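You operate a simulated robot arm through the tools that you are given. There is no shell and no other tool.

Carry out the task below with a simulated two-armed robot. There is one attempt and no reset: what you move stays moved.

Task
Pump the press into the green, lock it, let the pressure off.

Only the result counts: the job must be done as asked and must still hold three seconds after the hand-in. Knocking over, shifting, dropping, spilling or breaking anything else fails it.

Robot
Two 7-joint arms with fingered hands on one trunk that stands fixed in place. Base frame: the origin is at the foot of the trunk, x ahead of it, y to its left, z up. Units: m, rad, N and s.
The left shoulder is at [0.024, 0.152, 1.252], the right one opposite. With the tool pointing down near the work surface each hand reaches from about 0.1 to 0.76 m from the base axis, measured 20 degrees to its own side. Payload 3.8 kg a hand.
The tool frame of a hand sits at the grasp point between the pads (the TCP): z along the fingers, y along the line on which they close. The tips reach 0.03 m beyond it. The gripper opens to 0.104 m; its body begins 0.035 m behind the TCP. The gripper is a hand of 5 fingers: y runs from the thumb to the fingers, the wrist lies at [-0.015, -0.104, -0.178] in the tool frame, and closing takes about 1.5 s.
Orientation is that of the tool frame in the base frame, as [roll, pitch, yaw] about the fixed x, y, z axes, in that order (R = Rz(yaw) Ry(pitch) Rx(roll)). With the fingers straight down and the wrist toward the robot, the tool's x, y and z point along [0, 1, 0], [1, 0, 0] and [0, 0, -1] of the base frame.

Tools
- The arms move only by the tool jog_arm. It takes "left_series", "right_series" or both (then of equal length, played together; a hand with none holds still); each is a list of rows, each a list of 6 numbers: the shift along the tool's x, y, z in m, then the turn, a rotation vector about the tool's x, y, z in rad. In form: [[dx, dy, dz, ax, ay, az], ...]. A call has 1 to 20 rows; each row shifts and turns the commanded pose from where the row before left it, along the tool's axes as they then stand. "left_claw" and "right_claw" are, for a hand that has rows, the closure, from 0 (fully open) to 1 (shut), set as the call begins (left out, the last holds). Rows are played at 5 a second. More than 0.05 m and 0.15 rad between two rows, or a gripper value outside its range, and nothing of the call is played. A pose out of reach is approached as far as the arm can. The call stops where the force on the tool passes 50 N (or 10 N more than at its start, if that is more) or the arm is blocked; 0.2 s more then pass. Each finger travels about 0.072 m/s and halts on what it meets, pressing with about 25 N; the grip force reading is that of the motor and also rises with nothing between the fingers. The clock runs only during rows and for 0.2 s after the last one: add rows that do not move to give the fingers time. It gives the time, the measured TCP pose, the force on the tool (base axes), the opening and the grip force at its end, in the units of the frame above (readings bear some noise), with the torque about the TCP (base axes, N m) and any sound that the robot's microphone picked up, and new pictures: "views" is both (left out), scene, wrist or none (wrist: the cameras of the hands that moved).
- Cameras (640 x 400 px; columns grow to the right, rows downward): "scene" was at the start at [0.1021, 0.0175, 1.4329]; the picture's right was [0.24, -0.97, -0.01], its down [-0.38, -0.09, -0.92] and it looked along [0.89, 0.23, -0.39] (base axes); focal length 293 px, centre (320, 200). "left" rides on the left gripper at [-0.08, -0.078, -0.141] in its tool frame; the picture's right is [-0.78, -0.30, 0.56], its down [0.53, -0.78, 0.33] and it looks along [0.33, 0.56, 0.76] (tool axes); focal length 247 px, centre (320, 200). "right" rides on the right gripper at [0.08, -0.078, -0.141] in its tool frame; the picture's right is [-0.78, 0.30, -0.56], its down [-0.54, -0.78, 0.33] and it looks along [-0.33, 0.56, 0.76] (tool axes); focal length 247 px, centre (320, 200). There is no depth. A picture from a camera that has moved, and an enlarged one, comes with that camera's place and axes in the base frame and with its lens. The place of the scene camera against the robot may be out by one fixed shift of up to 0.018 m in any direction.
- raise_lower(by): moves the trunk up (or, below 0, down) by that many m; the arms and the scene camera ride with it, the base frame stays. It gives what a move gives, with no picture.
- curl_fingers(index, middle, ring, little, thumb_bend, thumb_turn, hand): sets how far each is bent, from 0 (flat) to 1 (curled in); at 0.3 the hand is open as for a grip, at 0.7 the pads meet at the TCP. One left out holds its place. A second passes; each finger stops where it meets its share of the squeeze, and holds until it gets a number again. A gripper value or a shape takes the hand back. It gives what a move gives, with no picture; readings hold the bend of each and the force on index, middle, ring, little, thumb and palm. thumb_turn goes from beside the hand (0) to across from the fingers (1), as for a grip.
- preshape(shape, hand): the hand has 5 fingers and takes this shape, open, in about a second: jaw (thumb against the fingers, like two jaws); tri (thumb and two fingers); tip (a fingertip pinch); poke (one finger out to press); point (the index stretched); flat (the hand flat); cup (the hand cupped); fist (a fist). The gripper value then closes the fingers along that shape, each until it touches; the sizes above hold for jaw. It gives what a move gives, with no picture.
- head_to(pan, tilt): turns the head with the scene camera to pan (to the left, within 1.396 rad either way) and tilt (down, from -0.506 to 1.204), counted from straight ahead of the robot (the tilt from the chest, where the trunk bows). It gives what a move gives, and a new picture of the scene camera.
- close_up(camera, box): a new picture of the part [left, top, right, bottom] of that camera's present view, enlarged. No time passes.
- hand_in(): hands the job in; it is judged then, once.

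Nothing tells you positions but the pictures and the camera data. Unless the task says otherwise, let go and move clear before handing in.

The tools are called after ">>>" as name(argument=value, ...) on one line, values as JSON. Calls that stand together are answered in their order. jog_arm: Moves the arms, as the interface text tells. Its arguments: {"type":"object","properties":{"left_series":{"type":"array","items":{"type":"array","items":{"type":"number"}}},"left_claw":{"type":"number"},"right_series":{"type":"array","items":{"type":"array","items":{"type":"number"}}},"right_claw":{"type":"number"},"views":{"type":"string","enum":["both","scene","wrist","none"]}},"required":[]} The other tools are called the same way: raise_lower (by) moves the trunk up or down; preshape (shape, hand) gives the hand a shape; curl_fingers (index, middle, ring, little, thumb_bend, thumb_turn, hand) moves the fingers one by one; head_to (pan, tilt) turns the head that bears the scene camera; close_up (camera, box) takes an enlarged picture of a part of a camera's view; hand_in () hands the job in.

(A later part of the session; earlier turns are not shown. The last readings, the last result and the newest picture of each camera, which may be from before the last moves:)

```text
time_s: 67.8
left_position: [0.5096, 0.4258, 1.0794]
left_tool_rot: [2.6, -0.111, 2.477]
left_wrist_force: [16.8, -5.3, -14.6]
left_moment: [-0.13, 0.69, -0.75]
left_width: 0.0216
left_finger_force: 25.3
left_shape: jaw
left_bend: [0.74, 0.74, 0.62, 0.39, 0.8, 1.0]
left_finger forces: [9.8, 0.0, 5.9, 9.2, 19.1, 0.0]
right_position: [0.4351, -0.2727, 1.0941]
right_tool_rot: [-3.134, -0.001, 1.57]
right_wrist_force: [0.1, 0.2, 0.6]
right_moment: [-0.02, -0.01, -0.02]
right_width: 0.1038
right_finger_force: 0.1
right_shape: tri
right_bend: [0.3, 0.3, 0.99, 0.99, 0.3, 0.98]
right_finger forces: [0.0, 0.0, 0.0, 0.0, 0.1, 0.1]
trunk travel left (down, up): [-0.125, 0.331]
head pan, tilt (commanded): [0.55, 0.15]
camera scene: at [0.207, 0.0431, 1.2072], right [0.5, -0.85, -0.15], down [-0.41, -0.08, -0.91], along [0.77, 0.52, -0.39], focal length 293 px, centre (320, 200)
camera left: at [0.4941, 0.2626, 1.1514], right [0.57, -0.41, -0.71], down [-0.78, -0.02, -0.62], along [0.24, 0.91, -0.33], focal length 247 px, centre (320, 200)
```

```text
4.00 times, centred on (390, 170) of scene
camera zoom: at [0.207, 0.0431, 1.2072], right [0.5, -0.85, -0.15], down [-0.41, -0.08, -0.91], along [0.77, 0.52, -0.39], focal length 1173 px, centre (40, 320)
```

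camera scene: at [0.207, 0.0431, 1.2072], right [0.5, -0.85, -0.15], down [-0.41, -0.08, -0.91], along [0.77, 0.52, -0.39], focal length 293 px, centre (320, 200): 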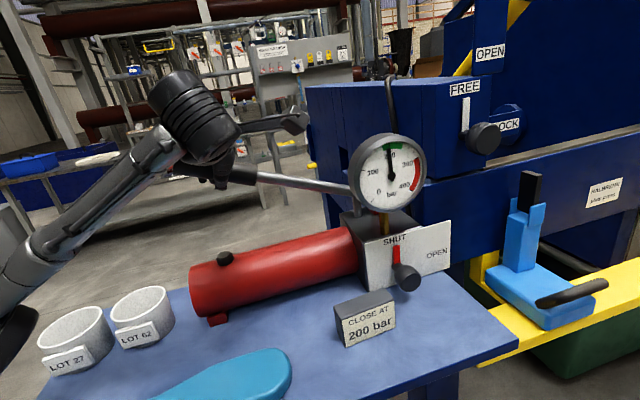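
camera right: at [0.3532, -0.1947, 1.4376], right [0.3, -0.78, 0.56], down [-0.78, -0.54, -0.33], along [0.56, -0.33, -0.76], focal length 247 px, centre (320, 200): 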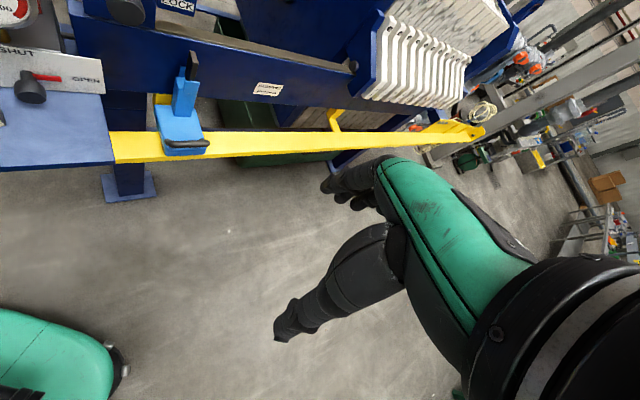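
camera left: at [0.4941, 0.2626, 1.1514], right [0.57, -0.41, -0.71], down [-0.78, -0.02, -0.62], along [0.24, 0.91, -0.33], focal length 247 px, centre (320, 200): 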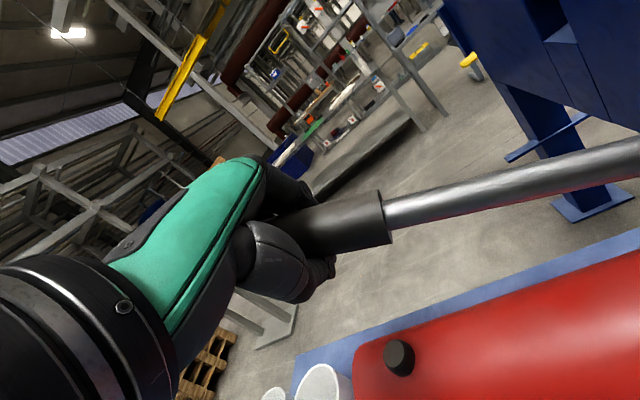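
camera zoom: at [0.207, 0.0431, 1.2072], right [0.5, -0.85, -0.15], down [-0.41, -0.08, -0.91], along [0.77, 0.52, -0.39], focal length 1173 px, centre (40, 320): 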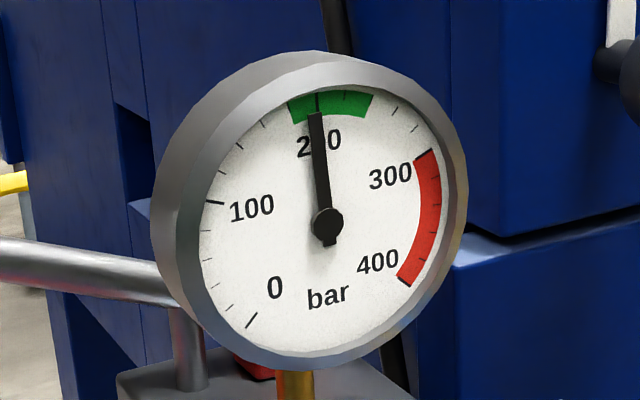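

Pressure holds at 200 bar with the lever back up. Now I'm opening the left hand, backing off the lever and moving to a clear point before heading to the lock knob, which I put near [0.718, 0.075, 1.08].

>>> jog_arm(left_series=[[0, 0, 0, 0, 0, 0], [0, 0, 0, 0, 0, 0], [0, 0, 0, 0, 0, 0], [0, 0, 0, 0, 0, 0], [0, 0, 0, 0, 0, 0], [0, 0, 0, 0, 0, 0], [0, 0, -0.025, 0, 0, 0], [0, 0, -0.025, 0, 0, 0], [0, 0, -0.025, 0, 0, 0], [0, 0, -0.025, 0, 0, 0], [-0.0193, -0.0127, -0.0427, 0, 0, 0], [-0.0193, -0.0127, -0.0427, 0, 0, 0]], left_claw=0.0, views="scene")

>>> close_up(camera="scene", box=[330, 120, 450, 220])

```text
time_s: 70.5
left_position: [0.4989, 0.3054, 1.2208]
left_tool_rot: [2.593, -0.1, 2.48]
left_wrist_force: [0.3, 0.0, -0.4]
left_moment: [0.02, -0.02, 0.02]
left_width: 0.1038
left_finger_force: 0.1
left_shape: jaw
left_bend: [0.3, 0.3, 0.3, 0.3, 0.3, 0.98]
left_finger forces: [0.0, 0.0, 0.1, 0.1, 0.0, 0.0]
left hand out of reach, approached as far as the arm can: row 11, 12
right_position: [0.4311, -0.2733, 1.0956]
right_tool_rot: [-3.14, -0.001, 1.57]
right_wrist_force: [0.6, 0.3, -1.0]
right_moment: [0.0, 0.01, 0.01]
right_width: 0.1038
right_finger_force: 0.1
right_shape: tri
right_bend: [0.3, 0.3, 0.99, 0.99, 0.3, 0.98]
right_finger forces: [0.0, 0.0, 0.0, 0.0, 0.1, 0.1]
trunk travel left (down, up): [-0.125, 0.331]
head pan, tilt (commanded): [0.55, 0.15]
camera scene: at [0.2019, 0.0417, 1.2086], right [0.5, -0.85, -0.15], down [-0.4, -0.08, -0.91], along [0.77, 0.52, -0.38], focal length 293 px, centre (320, 200)
```

scene: 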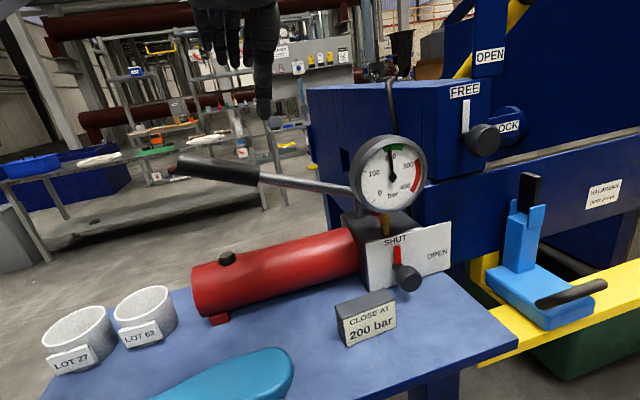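

```text
4.00 times, centred on (390, 170) of scene
camera zoom: at [0.2019, 0.0417, 1.2086], right [0.5, -0.85, -0.15], down [-0.4, -0.08, -0.91], along [0.77, 0.52, -0.38], focal length 1173 px, centre (40, 320)
```

zoom: 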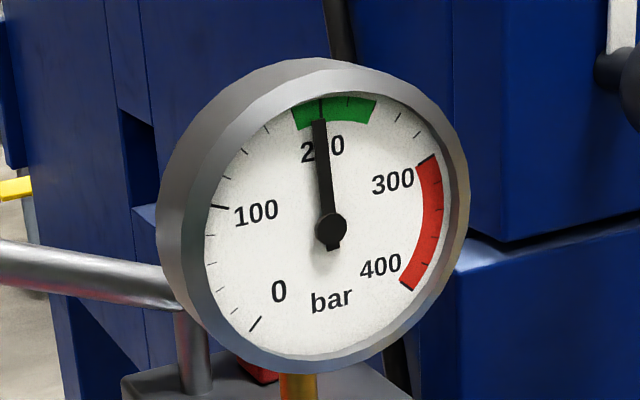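

The lever stayed up and the gauge reads 200 bar. I'm setting the thumb-and-two-finger shape and rotating the hand for the lock knob while moving across in front of the gauge.

>>> preshape(hand="left", shape="tri")

>>> jog_arm(left_series=[[0, 0, 0, -0.07, -0.0002, 0.1211], [0, 0, 0, -0.07, -0.0002, 0.1211], [0, 0, 0, -0.07, -0.0002, 0.1211], [0, 0, 0, -0.07, -0.0002, 0.1211], [0, 0, 0, -0.07, -0.0002, 0.1211], [0, 0, 0, -0.07, -0.0002, 0.1211], [0, 0, 0, -0.07, -0.0002, 0.1211], [0, 0, 0, -0.07, -0.0002, 0.1211], [0, 0, 0, -0.07, -0.0002, 0.1211], [0, 0, 0, -0.07, -0.0002, 0.1211]], views="both")

```text
time_s: 71.3
left_position: [0.4983, 0.3076, 1.2197]
left_tool_rot: [2.592, -0.098, 2.48]
left_wrist_force: [0.2, -0.1, -0.4]
left_moment: [0.0, -0.04, -0.01]
left_width: 0.1034
left_finger_force: 0.1
left_shape: tri
left_bend: [0.3, 0.3, 0.99, 0.99, 0.3, 0.98]
left_finger forces: [0.1, 0.1, 0.0, 0.0, 0.0, 0.1]
right_position: [0.4309, -0.2723, 1.0981]
right_tool_rot: [-3.14, 0.0, 1.569]
right_wrist_force: [0.1, 1.0, -1.1]
right_moment: [0.0, 0.0, 0.0]
right_width: 0.104
right_finger_force: 0.1
right_shape: tri
right_bend: [0.3, 0.3, 0.99, 0.99, 0.3, 0.98]
right_finger forces: [0.1, 0.1, 0.1, 0.0, 0.1, 0.0]
trunk travel left (down, up): [-0.125, 0.331]
head pan, tilt (commanded): [0.55, 0.15]
```

```text
time_s: 73.5
left_position: [0.4988, 0.3087, 1.221]
left_tool_rot: [2.386, -0.903, 1.423]
left_wrist_force: [0.6, -0.6, 0.2]
left_moment: [-0.04, -0.02, 0.01]
left_width: 0.1038
left_finger_force: 0.0
left_shape: tri
left_bend: [0.3, 0.3, 0.99, 0.99, 0.3, 0.98]
left_finger forces: [0.1, 0.0, 0.0, 0.0, 0.0, 0.0]
right_position: [0.4298, -0.272, 1.0978]
right_tool_rot: [-3.139, 0.0, 1.569]
right_wrist_force: [-0.1, 0.7, -0.8]
right_moment: [0.01, 0.01, -0.02]
right_width: 0.1036
right_finger_force: 0.1
right_shape: tri
right_bend: [0.3, 0.3, 0.99, 0.99, 0.3, 0.98]
right_finger forces: [0.1, 0.0, 0.0, 0.1, 0.0, 0.0]
trunk travel left (down, up): [-0.125, 0.331]
head pan, tilt (commanded): [0.55, 0.15]
camera scene: at [0.2012, 0.0436, 1.2087], right [0.5, -0.85, -0.15], down [-0.4, -0.08, -0.91], along [0.77, 0.52, -0.38], focal length 293 px, centre (320, 200)
camera left: at [0.3344, 0.2438, 1.1895], right [0.16, -0.03, -0.99], down [-0.19, 0.98, -0.06], along [0.97, 0.2, 0.15], focal length 247 px, centre (320, 200)
```

scene: 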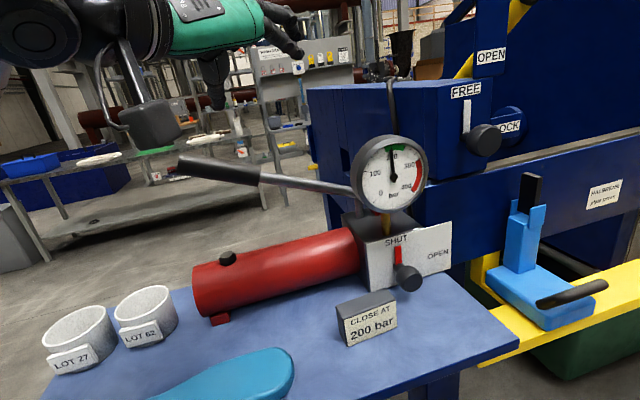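
left: 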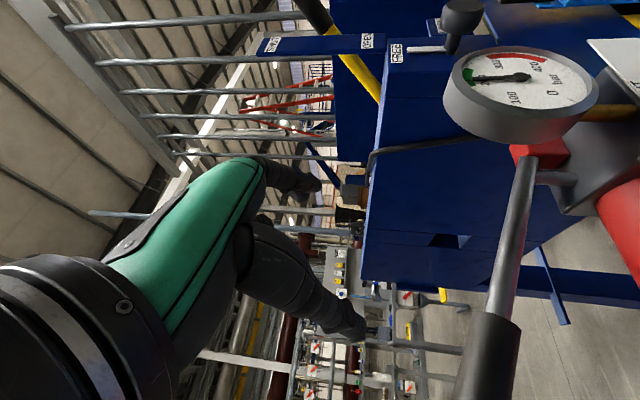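

>>> jog_arm(left_series=[[-0.0268, 0.0294, -0.0053, 0, 0, 0], [-0.0268, 0.0294, -0.0053, 0, 0, 0], [-0.0268, 0.0294, -0.0053, 0, 0, 0], [-0.0268, 0.0294, -0.0053, 0, 0, 0], [-0.0268, 0.0294, -0.0053, 0, 0, 0], [-0.033, 0.0279, 0.0098, 0, 0, 0], [-0.033, 0.0279, 0.0098, 0, 0, 0], [-0.033, 0.0279, 0.0098, 0, 0, 0]], views="both")

>>> close_up(camera="left", box=[200, 100, 520, 300])

>>> head_to(pan=0.2, tilt=0.1)

```text
time_s: 75.3
left_position: [0.6296, 0.0172, 1.1328]
left_tool_rot: [2.392, -0.903, 1.42]
left_wrist_force: [-0.5, 0.0, 1.1]
left_moment: [0.02, 0.0, 0.01]
left_width: 0.1036
left_finger_force: 0.0
left_shape: tri
left_bend: [0.3, 0.3, 0.99, 0.99, 0.3, 0.98]
left_finger forces: [0.0, 0.0, 0.0, 0.1, 0.0, 0.0]
right_position: [0.4309, -0.274, 1.0962]
right_tool_rot: [-3.141, -0.001, 1.569]
right_wrist_force: [1.0, 0.3, -0.8]
right_moment: [0.01, 0.01, 0.01]
right_width: 0.1038
right_finger_force: 0.1
right_shape: tri
right_bend: [0.3, 0.3, 0.99, 0.99, 0.3, 0.98]
right_finger forces: [0.0, 0.1, 0.1, 0.1, 0.1, 0.0]
trunk travel left (down, up): [-0.125, 0.331]
head pan, tilt (commanded): [0.55, 0.15]
camera scene: at [0.2022, 0.0421, 1.2085], right [0.5, -0.85, -0.15], down [-0.4, -0.08, -0.91], along [0.77, 0.52, -0.38], focal length 293 px, centre (320, 200)
camera left: at [0.4645, -0.0473, 1.1022], right [0.16, -0.03, -0.99], down [-0.2, 0.98, -0.06], along [0.97, 0.2, 0.15], focal length 247 px, centre (320, 200)
```

scene: 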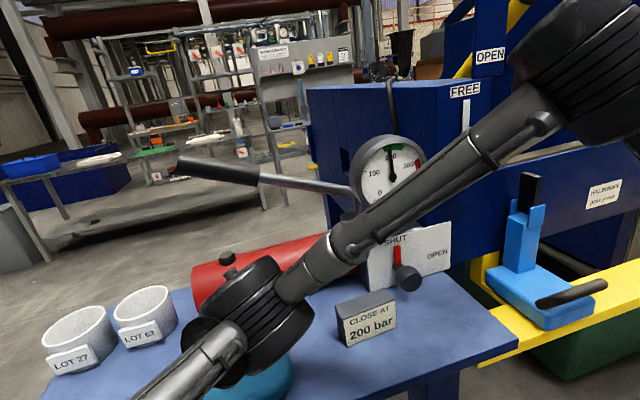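
left: 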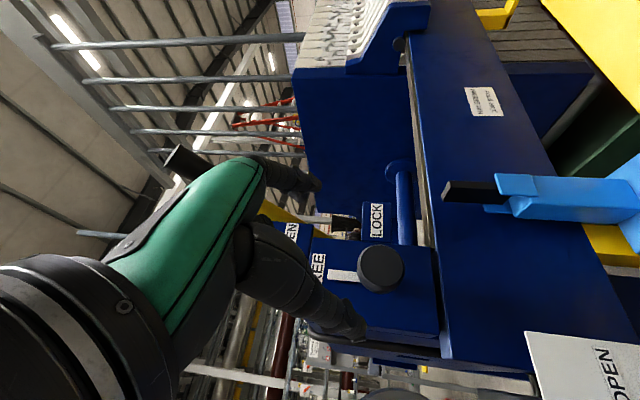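

```text
2.00 times, centred on (360, 200) of left
camera zoom: at [0.4645, -0.0473, 1.1022], right [0.16, -0.03, -0.99], down [-0.2, 0.98, -0.06], along [0.97, 0.2, 0.15], focal length 494 px, centre (240, 200)
```

zoom: 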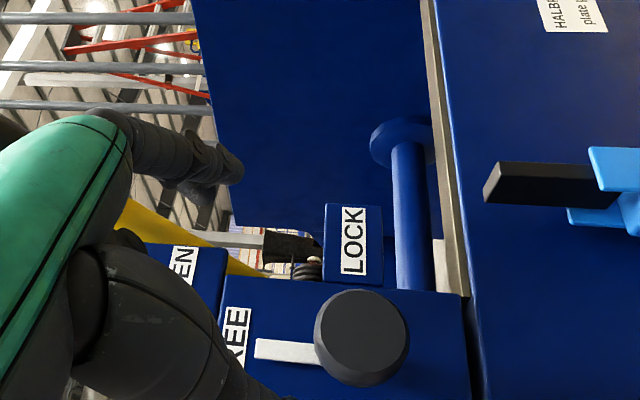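

```text
time_s: 76.2
left_position: [0.6267, 0.0181, 1.1354]
left_tool_rot: [2.39, -0.902, 1.421]
left_wrist_force: [0.5, 0.2, 0.3]
left_moment: [0.05, -0.02, 0.0]
left_width: 0.1038
left_finger_force: 0.1
left_shape: tri
left_bend: [0.3, 0.3, 0.99, 0.99, 0.3, 0.98]
left_finger forces: [0.0, 0.0, 0.1, 0.0, 0.0, 0.0]
right_position: [0.4301, -0.2737, 1.0972]
right_tool_rot: [-3.139, 0.0, 1.57]
right_wrist_force: [0.7, -0.5, -1.0]
right_moment: [-0.01, 0.02, -0.02]
right_width: 0.1039
right_finger_force: 0.2
right_shape: tri
right_bend: [0.3, 0.3, 0.99, 0.99, 0.3, 0.98]
right_finger forces: [0.0, 0.1, 0.0, 0.0, 0.0, 0.1]
trunk travel left (down, up): [-0.125, 0.331]
head pan, tilt (commanded): [0.201, 0.099]
camera scene: at [0.2135, 0.0131, 1.21], right [0.19, -0.98, -0.06], down [-0.37, -0.02, -0.93], along [0.91, 0.2, -0.37], focal length 293 px, centre (320, 200)
```

scene: 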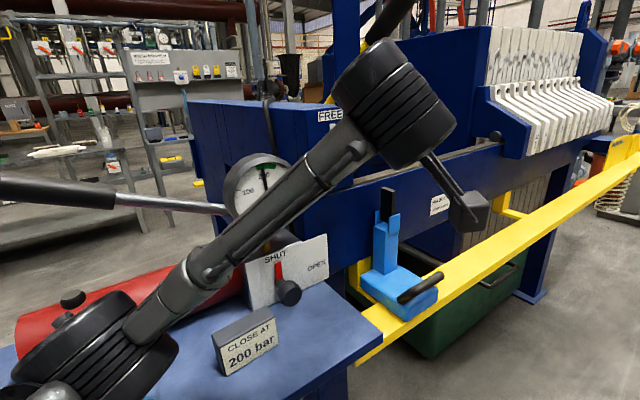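

The lock knob is in clear view, with its pointer still at FREE. I place its cap centre at about [0.720, 0.080, 1.073], roughly 5 cm across. I'm advancing most of the way with the hand open.

>>> jog_arm(left_series=[[-0.001, -0.0063, 0.025, 0, 0, 0], [0, 0, 0.025, 0, 0, 0], [0, 0, 0.025, 0, 0, 0]], views="both")

>>> close_up(camera="left", box=[200, 100, 520, 300])

```text
time_s: 77.0
left_position: [0.6809, 0.0591, 1.0957]
left_tool_rot: [2.39, -0.902, 1.421]
left_wrist_force: [0.1, 0.0, -0.5]
left_moment: [0.02, -0.01, -0.02]
left_width: 0.1036
left_finger_force: 0.0
left_shape: tri
left_bend: [0.3, 0.3, 0.99, 0.99, 0.3, 0.98]
left_finger forces: [0.0, 0.0, 0.0, 0.1, 0.0, 0.1]
right_position: [0.43, -0.2716, 1.0964]
right_tool_rot: [-3.141, 0.001, 1.568]
right_wrist_force: [0.3, 0.5, -0.8]
right_moment: [0.02, 0.01, -0.01]
right_width: 0.1037
right_finger_force: 0.1
right_shape: tri
right_bend: [0.3, 0.3, 0.99, 0.99, 0.3, 0.98]
right_finger forces: [0.1, 0.0, 0.1, 0.0, 0.0, 0.0]
trunk travel left (down, up): [-0.125, 0.331]
head pan, tilt (commanded): [0.201, 0.099]
camera scene: at [0.214, 0.0133, 1.2099], right [0.19, -0.98, -0.06], down [-0.38, -0.02, -0.93], along [0.91, 0.2, -0.37], focal length 293 px, centre (320, 200)
camera left: at [0.5173, -0.0068, 1.0647], right [0.16, -0.03, -0.99], down [-0.2, 0.98, -0.06], along [0.97, 0.2, 0.15], focal length 247 px, centre (320, 200)
```

scene: 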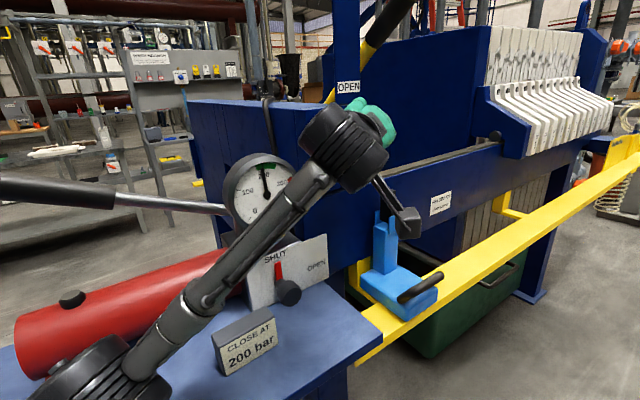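
left: 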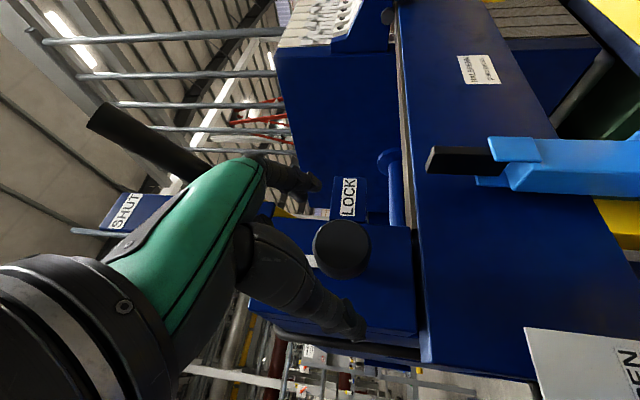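

```text
2.00 times, centred on (360, 200) of left
camera zoom: at [0.5173, -0.0068, 1.0647], right [0.16, -0.03, -0.99], down [-0.2, 0.98, -0.06], along [0.97, 0.2, 0.15], focal length 494 px, centre (240, 200)
```

zoom: 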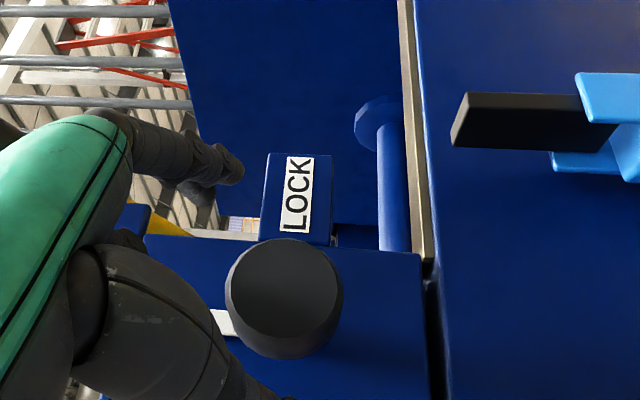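

Good alignment, off by only about 2 mm. I'm moving in the last 3 cm and closing on the lock knob.

>>> jog_arm(left_series=[[-0.0005, 0.002, 0.015, 0, 0, 0], [-0.0005, 0, 0.0145, 0, 0, 0], [0, 0, 0, 0, 0, 0]], views="both")

>>> close_up(camera="left", box=[200, 100, 520, 300])

>>> curl_fingers(hand="left", index=0.8, middle=0.8, thumb_bend=0.8)

>>> close_up(camera="left", box=[200, 100, 520, 300])

```text
time_s: 77.8
left_position: [0.6972, 0.064, 1.0939]
left_tool_rot: [2.366, -0.905, 1.44]
left_wrist_force: [-0.2, -0.2, -1.1]
left_moment: [-0.04, 0.0, 0.02]
left_width: 0.1039
left_finger_force: 0.1
left_shape: tri
left_bend: [0.3, 0.3, 0.99, 0.99, 0.3, 0.98]
left_finger forces: [0.0, 0.0, 0.0, 0.0, 0.1, 0.0]
right_position: [0.4244, -0.2764, 1.1002]
right_tool_rot: [3.136, -0.005, 1.569]
right_wrist_force: [0.6, -0.2, 0.0]
right_moment: [0.02, -0.05, 0.02]
right_width: 0.1035
right_finger_force: 0.0
right_shape: tri
right_bend: [0.3, 0.3, 0.99, 0.99, 0.3, 0.98]
right_finger forces: [0.1, 0.1, 0.0, 0.0, 0.1, 0.1]
trunk travel left (down, up): [-0.125, 0.331]
head pan, tilt (commanded): [0.201, 0.099]
camera scene: at [0.2074, 0.0082, 1.2125], right [0.19, -0.98, -0.06], down [-0.37, -0.02, -0.93], along [0.91, 0.2, -0.36], focal length 293 px, centre (320, 200)
camera left: at [0.535, 0.0, 1.0598], right [0.18, -0.02, -0.98], down [-0.2, 0.98, -0.06], along [0.96, 0.2, 0.17], focal length 247 px, centre (320, 200)
```

scene: 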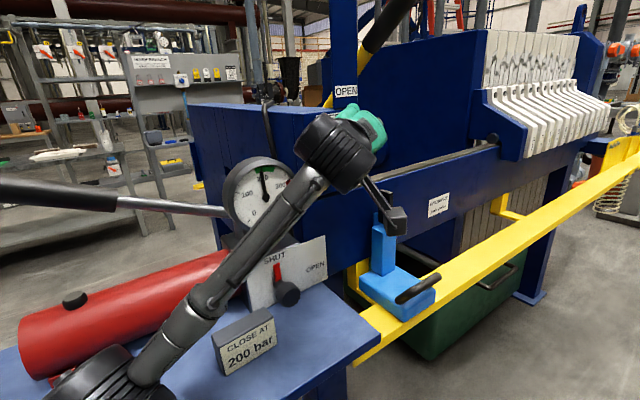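
left: 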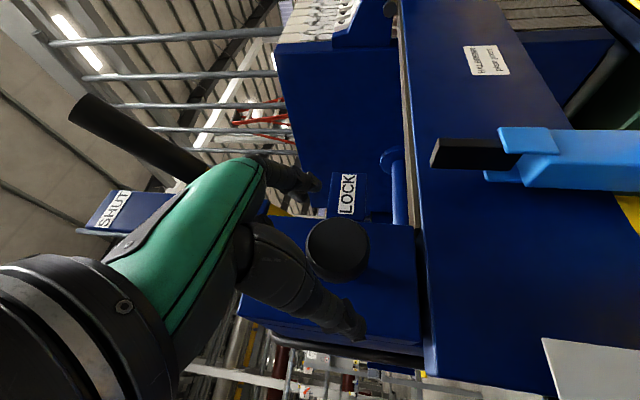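

```text
2.00 times, centred on (360, 200) of left
camera zoom: at [0.535, 0.0, 1.0598], right [0.18, -0.02, -0.98], down [-0.2, 0.98, -0.06], along [0.96, 0.2, 0.17], focal length 494 px, centre (240, 200)
```

zoom: 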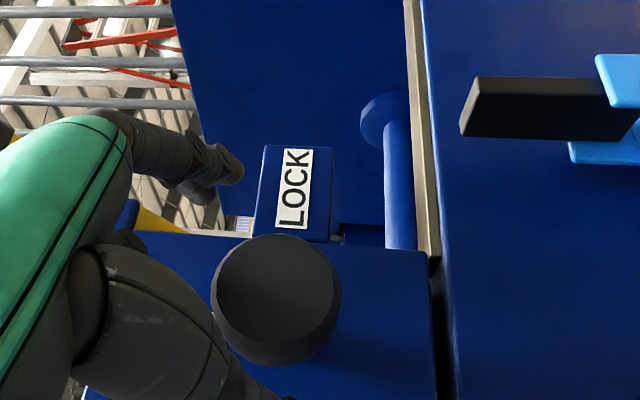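

```text
time_s: 78.8
left_position: [0.6997, 0.0653, 1.0924]
left_tool_rot: [2.368, -0.908, 1.439]
left_wrist_force: [5.4, -0.3, 6.8]
left_moment: [0.05, -0.15, -0.05]
left_width: 0.0418
left_finger_force: 15.9
left_shape: fingers
left_bend: [0.58, 0.64, 0.99, 0.99, 0.53, 0.97]
left_finger forces: [9.9, 9.4, 0.0, 0.1, 11.9, 0.0]
right_position: [0.4252, -0.2764, 1.098]
right_tool_rot: [3.137, -0.002, 1.569]
right_wrist_force: [-0.8, 0.6, -0.2]
right_moment: [0.02, -0.01, 0.03]
right_width: 0.1039
right_finger_force: 0.0
right_shape: tri
right_bend: [0.3, 0.3, 0.99, 0.99, 0.3, 0.98]
right_finger forces: [0.1, 0.0, 0.0, 0.0, 0.0, 0.1]
trunk travel left (down, up): [-0.125, 0.331]
head pan, tilt (commanded): [0.201, 0.099]
```

```text
2.00 times, centred on (360, 200) of left
camera zoom: at [0.535, 0.0006, 1.059], right [0.18, -0.02, -0.98], down [-0.2, 0.98, -0.06], along [0.96, 0.2, 0.17], focal length 494 px, centre (240, 200)
```

zoom: 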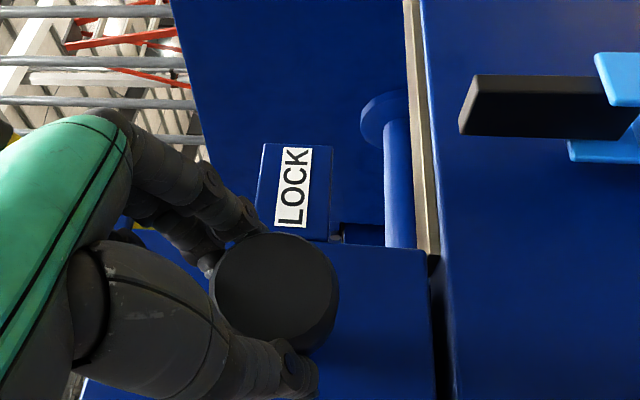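

My arm came about 13 mm short and the trunk flexed back slightly, though the wrist force is low. The forearm or elbow may be touching something, so I'll look before turning anything.

>>> head_to(pan=0.6, tilt=0.5)

>>> close_up(camera="scene", box=[160, 100, 480, 300])

```text
time_s: 79.7
left_position: [0.6971, 0.0651, 1.0924]
left_tool_rot: [2.368, -0.907, 1.438]
left_wrist_force: [6.3, 0.4, 9.1]
left_moment: [0.11, -0.23, 0.01]
left_width: 0.0418
left_finger_force: 15.9
left_shape: fingers
left_bend: [0.58, 0.64, 0.99, 0.99, 0.53, 0.97]
left_finger forces: [10.1, 10.4, 0.0, 0.0, 11.6, 0.0]
right_position: [0.4254, -0.2775, 1.0989]
right_tool_rot: [3.138, -0.003, 1.569]
right_wrist_force: [-0.3, 0.5, 0.4]
right_moment: [-0.02, 0.03, 0.0]
right_width: 0.1035
right_finger_force: 0.1
right_shape: tri
right_bend: [0.3, 0.3, 0.99, 0.99, 0.3, 0.98]
right_finger forces: [0.1, 0.0, 0.0, 0.0, 0.0, 0.0]
trunk travel left (down, up): [-0.125, 0.331]
head pan, tilt (commanded): [0.6, 0.499]
camera scene: at [0.1828, 0.042, 1.1803], right [0.54, -0.82, -0.16], down [-0.62, -0.27, -0.74], along [0.56, 0.5, -0.66], focal length 293 px, centre (320, 200)
```

scene: 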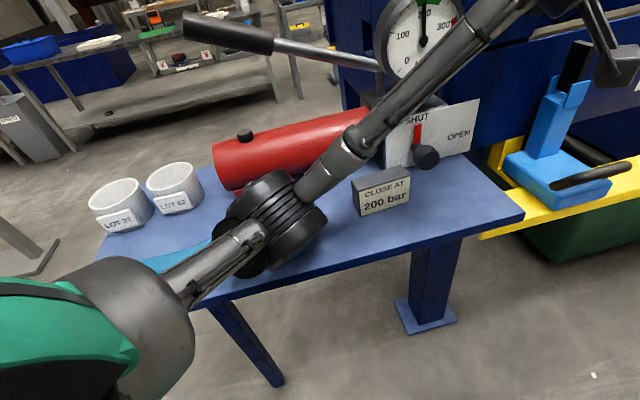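

```text
2.00 times, centred on (320, 200) of scene
camera zoom: at [0.1828, 0.042, 1.1803], right [0.54, -0.82, -0.16], down [-0.62, -0.27, -0.74], along [0.56, 0.5, -0.66], focal length 587 px, centre (320, 200)
```

zoom: 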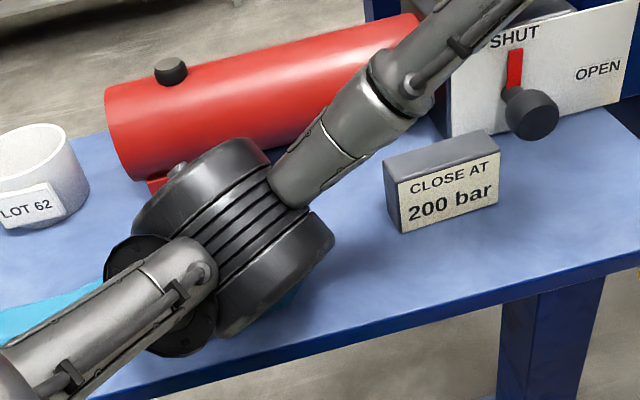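

The left elbow is hanging low over the blue paddle on the table and is probably resting on it. I'll let go of the knob right away and back off along the approach path, then check the paddle.

>>> curl_fingers(hand="left", index=0.3, middle=0.3, thumb_bend=0.3)

>>> jog_arm(left_series=[[0, 0, -0.02, 0, 0, 0], [0, 0, -0.025, 0, 0, 0], [0, 0, -0.025, 0, 0, 0], [0, 0, -0.025, 0, 0, 0]], views="scene")

>>> close_up(camera="scene", box=[120, 140, 440, 340])

```text
time_s: 80.7
left_position: [0.6974, 0.0652, 1.091]
left_tool_rot: [2.372, -0.907, 1.435]
left_wrist_force: [0.0, -1.1, 0.9]
left_moment: [0.02, -0.04, 0.07]
left_width: 0.1027
left_finger_force: 0.0
left_shape: fingers
left_bend: [0.3, 0.3, 0.99, 0.99, 0.3, 0.98]
left_finger forces: [0.0, 0.0, 0.0, 0.1, 0.2, 0.0]
right_position: [0.4258, -0.278, 1.0977]
right_tool_rot: [3.136, -0.005, 1.569]
right_wrist_force: [0.8, -0.4, -0.4]
right_moment: [0.02, 0.02, -0.01]
right_width: 0.1037
right_finger_force: 0.0
right_shape: tri
right_bend: [0.3, 0.3, 0.99, 0.99, 0.3, 0.98]
right_finger forces: [0.0, 0.0, 0.0, 0.0, 0.0, 0.0]
trunk travel left (down, up): [-0.125, 0.331]
head pan, tilt (commanded): [0.6, 0.499]
```

```text
time_s: 81.7
left_position: [0.6313, 0.0233, 1.1249]
left_tool_rot: [2.394, -0.901, 1.419]
left_wrist_force: [0.0, -0.5, -0.3]
left_moment: [-0.02, 0.01, -0.02]
left_width: 0.1027
left_finger_force: 0.1
left_shape: fingers
left_bend: [0.3, 0.3, 0.99, 0.99, 0.3, 0.98]
left_finger forces: [0.1, 0.0, 0.1, 0.0, 0.1, 0.1]
right_position: [0.4315, -0.2727, 1.0967]
right_tool_rot: [-3.14, 0.0, 1.568]
right_wrist_force: [0.2, 0.2, 0.0]
right_moment: [-0.01, 0.03, -0.01]
right_width: 0.1037
right_finger_force: 0.1
right_shape: tri
right_bend: [0.3, 0.3, 0.99, 0.99, 0.3, 0.98]
right_finger forces: [0.0, 0.0, 0.0, 0.1, 0.0, 0.1]
trunk travel left (down, up): [-0.125, 0.331]
head pan, tilt (commanded): [0.6, 0.499]
camera scene: at [0.1896, 0.0456, 1.1783], right [0.54, -0.82, -0.16], down [-0.63, -0.27, -0.73], along [0.56, 0.5, -0.66], focal length 293 px, centre (320, 200)
```

scene: 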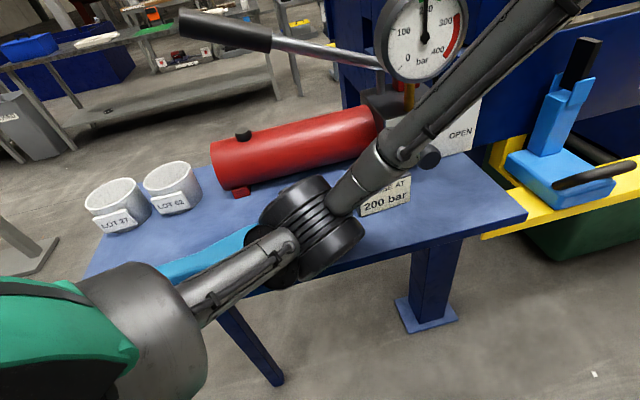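

```text
2.00 times, centred on (280, 240) of scene
camera zoom: at [0.1896, 0.0456, 1.1783], right [0.54, -0.82, -0.16], down [-0.63, -0.27, -0.73], along [0.56, 0.5, -0.66], focal length 587 px, centre (400, 120)
```

zoom: 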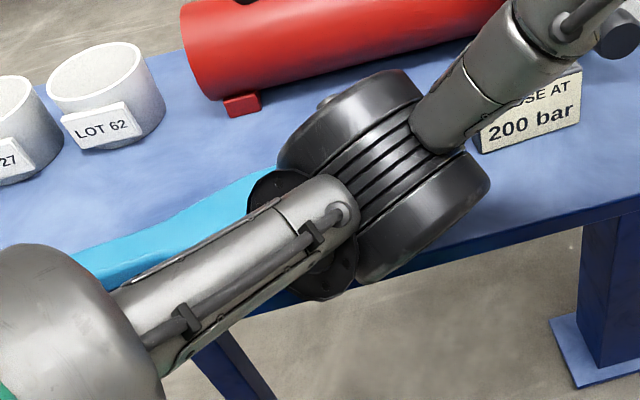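

Backing off relieved the contact. I'll raise the trunk 10 cm so the elbow stays well above the table for the lock, and check the paddle.

>>> raise_lower(by=0.1)

>>> head_to(pan=0.6, tilt=0.65)

```text
time_s: 83.0
left_position: [0.6334, 0.0246, 1.2261]
left_tool_rot: [2.392, -0.9, 1.419]
left_wrist_force: [0.3, -0.1, 0.6]
left_moment: [0.02, -0.02, 0.02]
left_width: 0.1028
left_finger_force: 0.2
left_shape: fingers
left_bend: [0.3, 0.3, 0.99, 0.99, 0.3, 0.98]
left_finger forces: [0.0, 0.0, 0.0, 0.0, 0.0, 0.1]
right_position: [0.4317, -0.2723, 1.1974]
right_tool_rot: [-3.136, 0.001, 1.569]
right_wrist_force: [0.3, 0.7, -0.4]
right_moment: [-0.01, 0.0, 0.0]
right_width: 0.1035
right_finger_force: 0.0
right_shape: tri
right_bend: [0.3, 0.3, 0.99, 0.99, 0.3, 0.98]
right_finger forces: [0.1, 0.0, 0.0, 0.0, 0.0, 0.1]
trunk travel left (down, up): [-0.225, 0.231]
head pan, tilt (commanded): [0.6, 0.499]
```

```text
time_s: 83.7
left_position: [0.6315, 0.0244, 1.2261]
left_tool_rot: [2.39, -0.901, 1.421]
left_wrist_force: [0.0, -0.5, -0.6]
left_moment: [0.02, -0.05, 0.0]
left_width: 0.1028
left_finger_force: 0.1
left_shape: fingers
left_bend: [0.3, 0.3, 0.99, 0.99, 0.3, 0.98]
left_finger forces: [0.1, 0.1, 0.0, 0.1, 0.0, 0.1]
right_position: [0.4305, -0.272, 1.1959]
right_tool_rot: [-3.14, 0.001, 1.569]
right_wrist_force: [0.3, -0.2, -0.7]
right_moment: [0.02, 0.01, -0.03]
right_width: 0.1035
right_finger_force: 0.0
right_shape: tri
right_bend: [0.3, 0.3, 0.99, 0.99, 0.3, 0.98]
right_finger forces: [0.0, 0.0, 0.1, 0.1, 0.0, 0.0]
trunk travel left (down, up): [-0.225, 0.231]
head pan, tilt (commanded): [0.6, 0.649]
camera scene: at [0.1228, 0.0437, 1.2949], right [0.56, -0.83, -0.08], down [-0.61, -0.34, -0.72], along [0.57, 0.45, -0.69], focal length 293 px, centre (320, 200)
```

scene: 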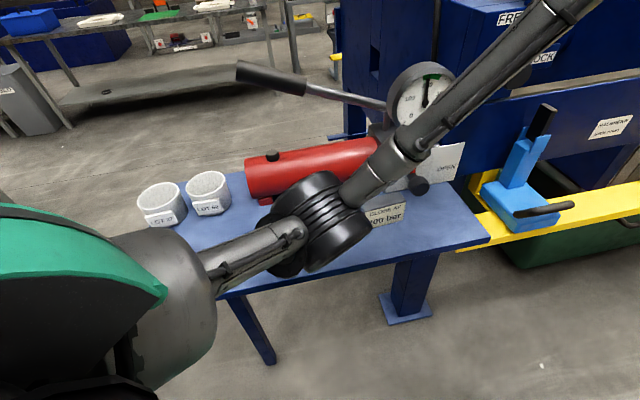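

The upper arm hides the paddle from this angle; I'll check it once the arm is clear. With the trunk higher, I'm returning to the lock standoff while watching for any contact.

>>> jog_arm(left_series=[[-0.0259, -0.0145, 0.0239, 0, 0, 0], [-0.0259, -0.0145, 0.0239, 0, 0, 0], [-0.0259, -0.0145, 0.0239, 0, 0, 0]], views="both")

>>> close_up(camera="left", box=[200, 100, 520, 300])

```text
time_s: 84.5
left_position: [0.6514, 0.0373, 1.1138]
left_tool_rot: [2.388, -0.9, 1.421]
left_wrist_force: [0.7, 0.0, 0.2]
left_moment: [0.04, -0.03, 0.0]
left_width: 0.103
left_finger_force: 0.0
left_shape: fingers
left_bend: [0.3, 0.3, 0.99, 0.99, 0.3, 0.98]
left_finger forces: [0.0, 0.0, 0.0, 0.0, 0.0, 0.0]
right_position: [0.4298, -0.2738, 1.1981]
right_tool_rot: [-3.14, -0.002, 1.569]
right_wrist_force: [0.9, -0.1, 0.2]
right_moment: [-0.01, 0.05, 0.0]
right_width: 0.1036
right_finger_force: 0.1
right_shape: tri
right_bend: [0.3, 0.3, 0.99, 0.99, 0.3, 0.98]
right_finger forces: [0.1, 0.0, 0.0, 0.0, 0.1, 0.0]
trunk travel left (down, up): [-0.225, 0.231]
head pan, tilt (commanded): [0.6, 0.649]
camera scene: at [0.1227, 0.0439, 1.2948], right [0.56, -0.83, -0.08], down [-0.61, -0.34, -0.72], along [0.57, 0.45, -0.69], focal length 293 px, centre (320, 200)
camera left: at [0.4868, -0.0265, 1.0824], right [0.16, -0.03, -0.99], down [-0.2, 0.98, -0.06], along [0.97, 0.2, 0.15], focal length 247 px, centre (320, 200)
```

scene: 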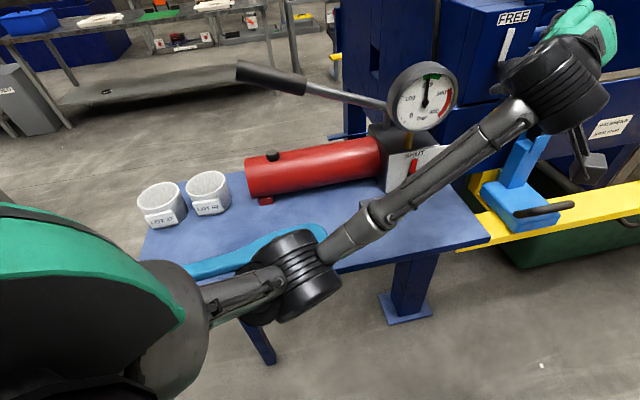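
left: 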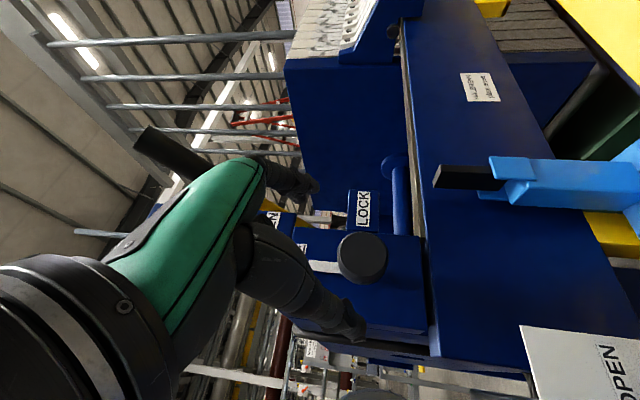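

```text
2.00 times, centred on (360, 200) of left
camera zoom: at [0.4868, -0.0265, 1.0824], right [0.16, -0.03, -0.99], down [-0.2, 0.98, -0.06], along [0.97, 0.2, 0.15], focal length 494 px, centre (240, 200)
```

zoom: 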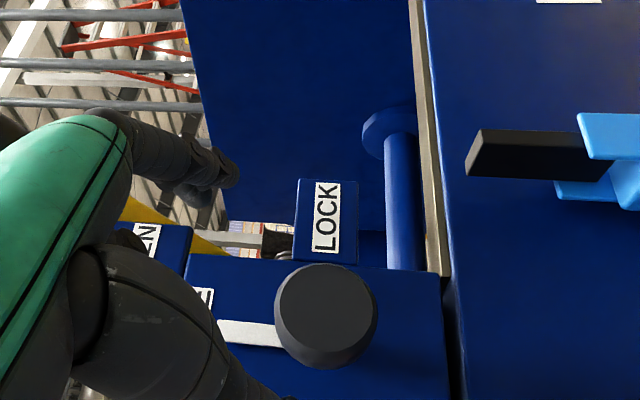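

The paddle's visible edge is where it was at the start, to within a few pixels, and nothing is touching now. I'm advancing onto the lock knob.

>>> jog_arm(left_series=[[0, 0, 0.025, 0, 0, 0], [0, 0, 0.025, 0, 0, 0], [0, 0, 0.02, 0, 0, 0], [0, 0, 0, 0, 0, 0]], views="both")

>>> close_up(camera="left", box=[200, 100, 520, 300])

```text
time_s: 85.5
left_position: [0.7046, 0.071, 1.0827]
left_tool_rot: [2.387, -0.901, 1.423]
left_wrist_force: [0.1, -0.7, -0.1]
left_moment: [0.0, 0.03, 0.01]
left_width: 0.1028
left_finger_force: 0.0
left_shape: fingers
left_bend: [0.3, 0.3, 0.99, 0.99, 0.3, 0.98]
left_finger forces: [0.1, 0.0, 0.1, 0.1, 0.0, 0.0]
right_position: [0.4301, -0.2718, 1.197]
right_tool_rot: [-3.141, 0.001, 1.57]
right_wrist_force: [-0.1, 1.0, -0.5]
right_moment: [-0.01, -0.03, 0.0]
right_width: 0.1037
right_finger_force: 0.0
right_shape: tri
right_bend: [0.3, 0.3, 0.99, 0.99, 0.3, 0.98]
right_finger forces: [0.0, 0.0, 0.0, 0.0, 0.0, 0.1]
trunk travel left (down, up): [-0.225, 0.231]
head pan, tilt (commanded): [0.6, 0.649]
camera scene: at [0.1224, 0.0437, 1.2949], right [0.56, -0.83, -0.08], down [-0.61, -0.34, -0.72], along [0.57, 0.45, -0.69], focal length 293 px, centre (320, 200)
camera left: at [0.5414, 0.0061, 1.0515], right [0.16, -0.03, -0.99], down [-0.2, 0.98, -0.06], along [0.97, 0.2, 0.15], focal length 247 px, centre (320, 200)
```

scene: 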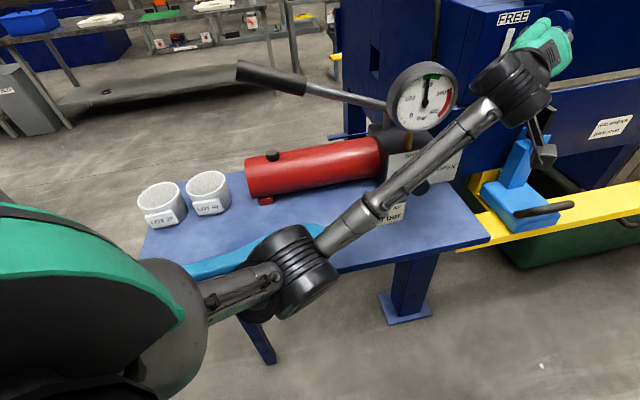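
left: 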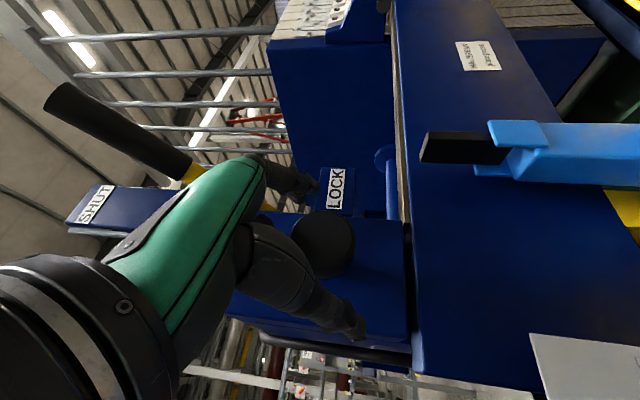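

```text
2.00 times, centred on (360, 200) of left
camera zoom: at [0.5414, 0.0061, 1.0515], right [0.16, -0.03, -0.99], down [-0.2, 0.98, -0.06], along [0.97, 0.2, 0.15], focal length 494 px, centre (240, 200)
```

zoom: 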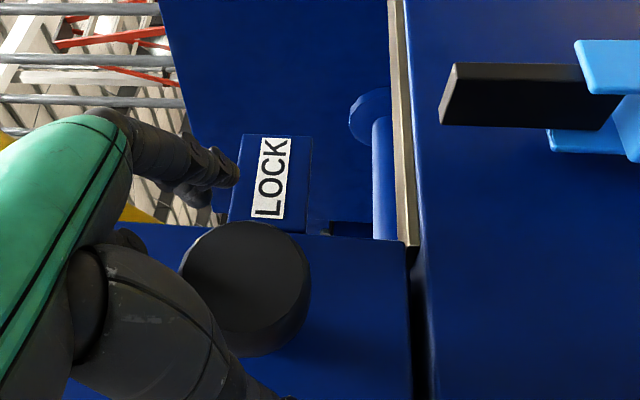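

No contact this time and the pose was reached exactly. Closing on the lock knob.

>>> curl_fingers(hand="left", index=0.8, middle=0.8, thumb_bend=0.8)

>>> close_up(camera="left", box=[200, 100, 520, 300])

>>> close_up(camera="scene", box=[370, 50, 470, 140])

```text
time_s: 86.5
left_position: [0.706, 0.0727, 1.0807]
left_tool_rot: [2.393, -0.9, 1.42]
left_wrist_force: [0.8, 7.8, -2.1]
left_moment: [0.19, 0.08, -0.02]
left_width: 0.0329
left_finger_force: 22.8
left_shape: fingers
left_bend: [0.71, 0.65, 0.99, 0.99, 0.62, 0.97]
left_finger forces: [10.9, 9.3, 0.0, 0.0, 24.9, 0.1]
right_position: [0.4309, -0.2698, 1.197]
right_tool_rot: [-3.139, 0.003, 1.568]
right_wrist_force: [0.2, 0.8, -0.9]
right_moment: [-0.01, 0.0, -0.02]
right_width: 0.1037
right_finger_force: 0.2
right_shape: tri
right_bend: [0.3, 0.3, 0.99, 0.99, 0.3, 0.98]
right_finger forces: [0.0, 0.0, 0.0, 0.1, 0.0, 0.0]
trunk travel left (down, up): [-0.225, 0.231]
head pan, tilt (commanded): [0.6, 0.649]
```

```text
2.00 times, centred on (360, 200) of left
camera zoom: at [0.5421, 0.0085, 1.0508], right [0.16, -0.03, -0.99], down [-0.2, 0.98, -0.06], along [0.97, 0.21, 0.15], focal length 494 px, centre (240, 200)
```

zoom: 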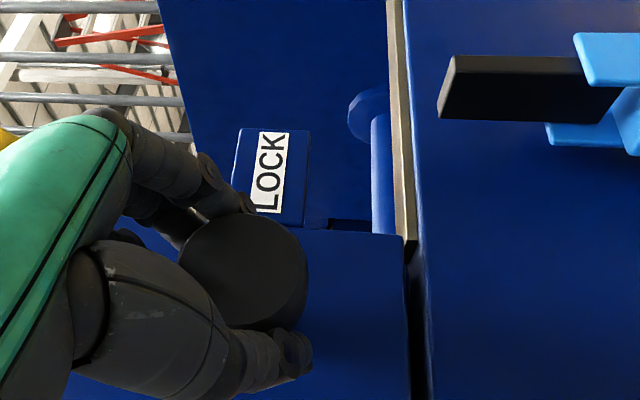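

```text
4.44 times, centred on (420, 95) of scene
camera zoom: at [0.1232, 0.0457, 1.2947], right [0.56, -0.82, -0.08], down [-0.61, -0.34, -0.72], along [0.56, 0.45, -0.69], focal length 1304 px, centre (-124, 667)
```

zoom: 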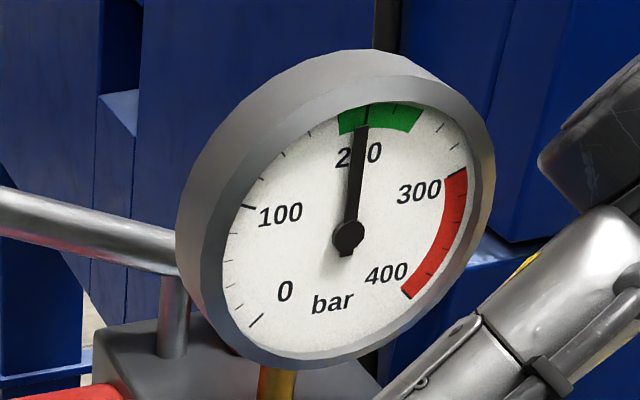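

The gauge is still at 200 and the knob is held. Now I'm turning clockwise toward LOCK, beginning with 25°.

>>> jog_arm(left_series=[[0, 0.00146, 0, 0.0728, 0, 0.126], [0, 0.00146, 0, 0.0728, 0, 0.126], [0, 0.00146, 0, 0.0728, 0, 0.126]], views="both")

>>> close_up(camera="left", box=[200, 100, 520, 300])

>>> close_up(camera="scene", box=[400, 0, 640, 150])

```text
time_s: 87.3
left_position: [0.7086, 0.0717, 1.083]
left_tool_rot: [-3.142, -1.046, 0.791]
left_wrist_force: [4.4, 12.8, -3.1]
left_moment: [0.07, -0.15, -0.23]
left_width: 0.0328
left_finger_force: 23.1
left_shape: fingers
left_bend: [0.72, 0.65, 0.99, 0.99, 0.62, 0.95]
left_finger forces: [10.7, 8.5, 0.0, 0.1, 26.6, 0.1]
right_position: [0.4309, -0.2692, 1.1983]
right_tool_rot: [3.141, 0.003, 1.569]
right_wrist_force: [0.1, -0.5, -0.4]
right_moment: [0.0, -0.01, -0.04]
right_width: 0.1038
right_finger_force: 0.2
right_shape: tri
right_bend: [0.3, 0.3, 0.99, 0.99, 0.3, 0.98]
right_finger forces: [0.0, 0.0, 0.0, 0.1, 0.0, 0.0]
trunk travel left (down, up): [-0.225, 0.231]
head pan, tilt (commanded): [0.6, 0.649]
camera scene: at [0.1241, 0.0465, 1.2946], right [0.56, -0.82, -0.08], down [-0.61, -0.34, -0.72], along [0.56, 0.45, -0.69], focal length 293 px, centre (320, 200)
camera left: at [0.5402, 0.011, 1.0853], right [-0.15, 0.28, -0.95], down [-0.16, 0.94, 0.3], along [0.98, 0.2, -0.09], focal length 247 px, centre (320, 200)
```

scene: 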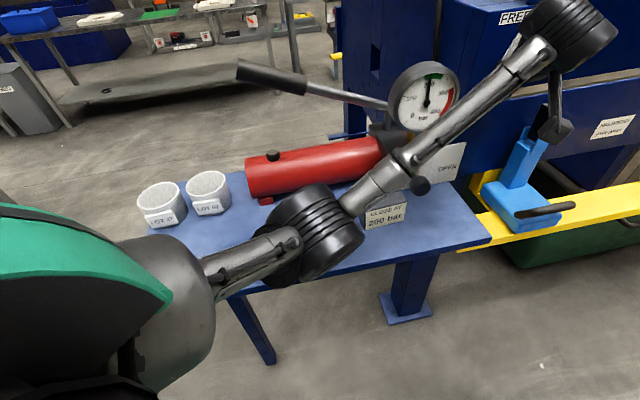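
left: 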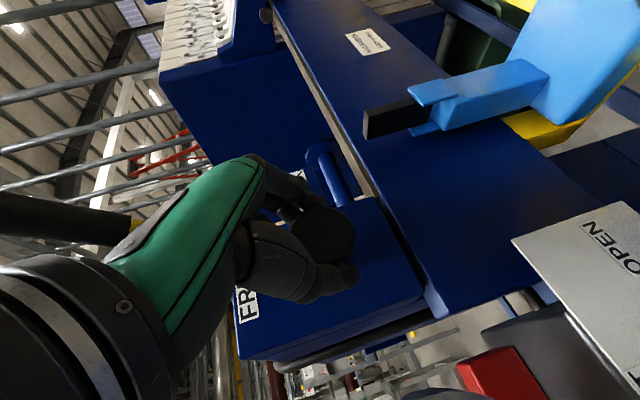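

```text
2.00 times, centred on (360, 200) of left
camera zoom: at [0.5402, 0.011, 1.0853], right [-0.15, 0.28, -0.95], down [-0.16, 0.94, 0.3], along [0.98, 0.2, -0.09], focal length 494 px, centre (240, 200)
```

zoom: 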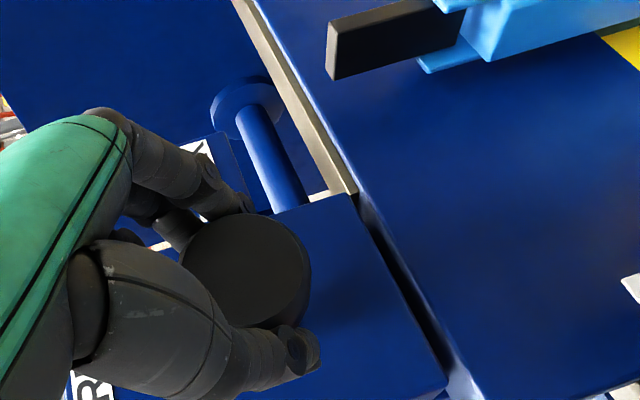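

```text
2.67 times, centred on (520, 75) of scene
camera zoom: at [0.1241, 0.0465, 1.2946], right [0.56, -0.82, -0.08], down [-0.61, -0.34, -0.72], along [0.56, 0.45, -0.69], focal length 782 px, centre (-213, 533)
```

zoom: 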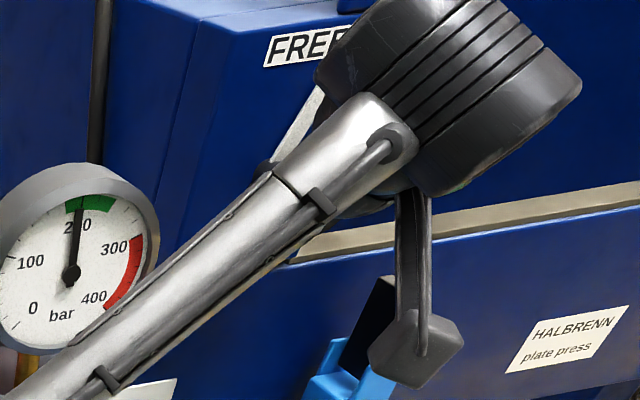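

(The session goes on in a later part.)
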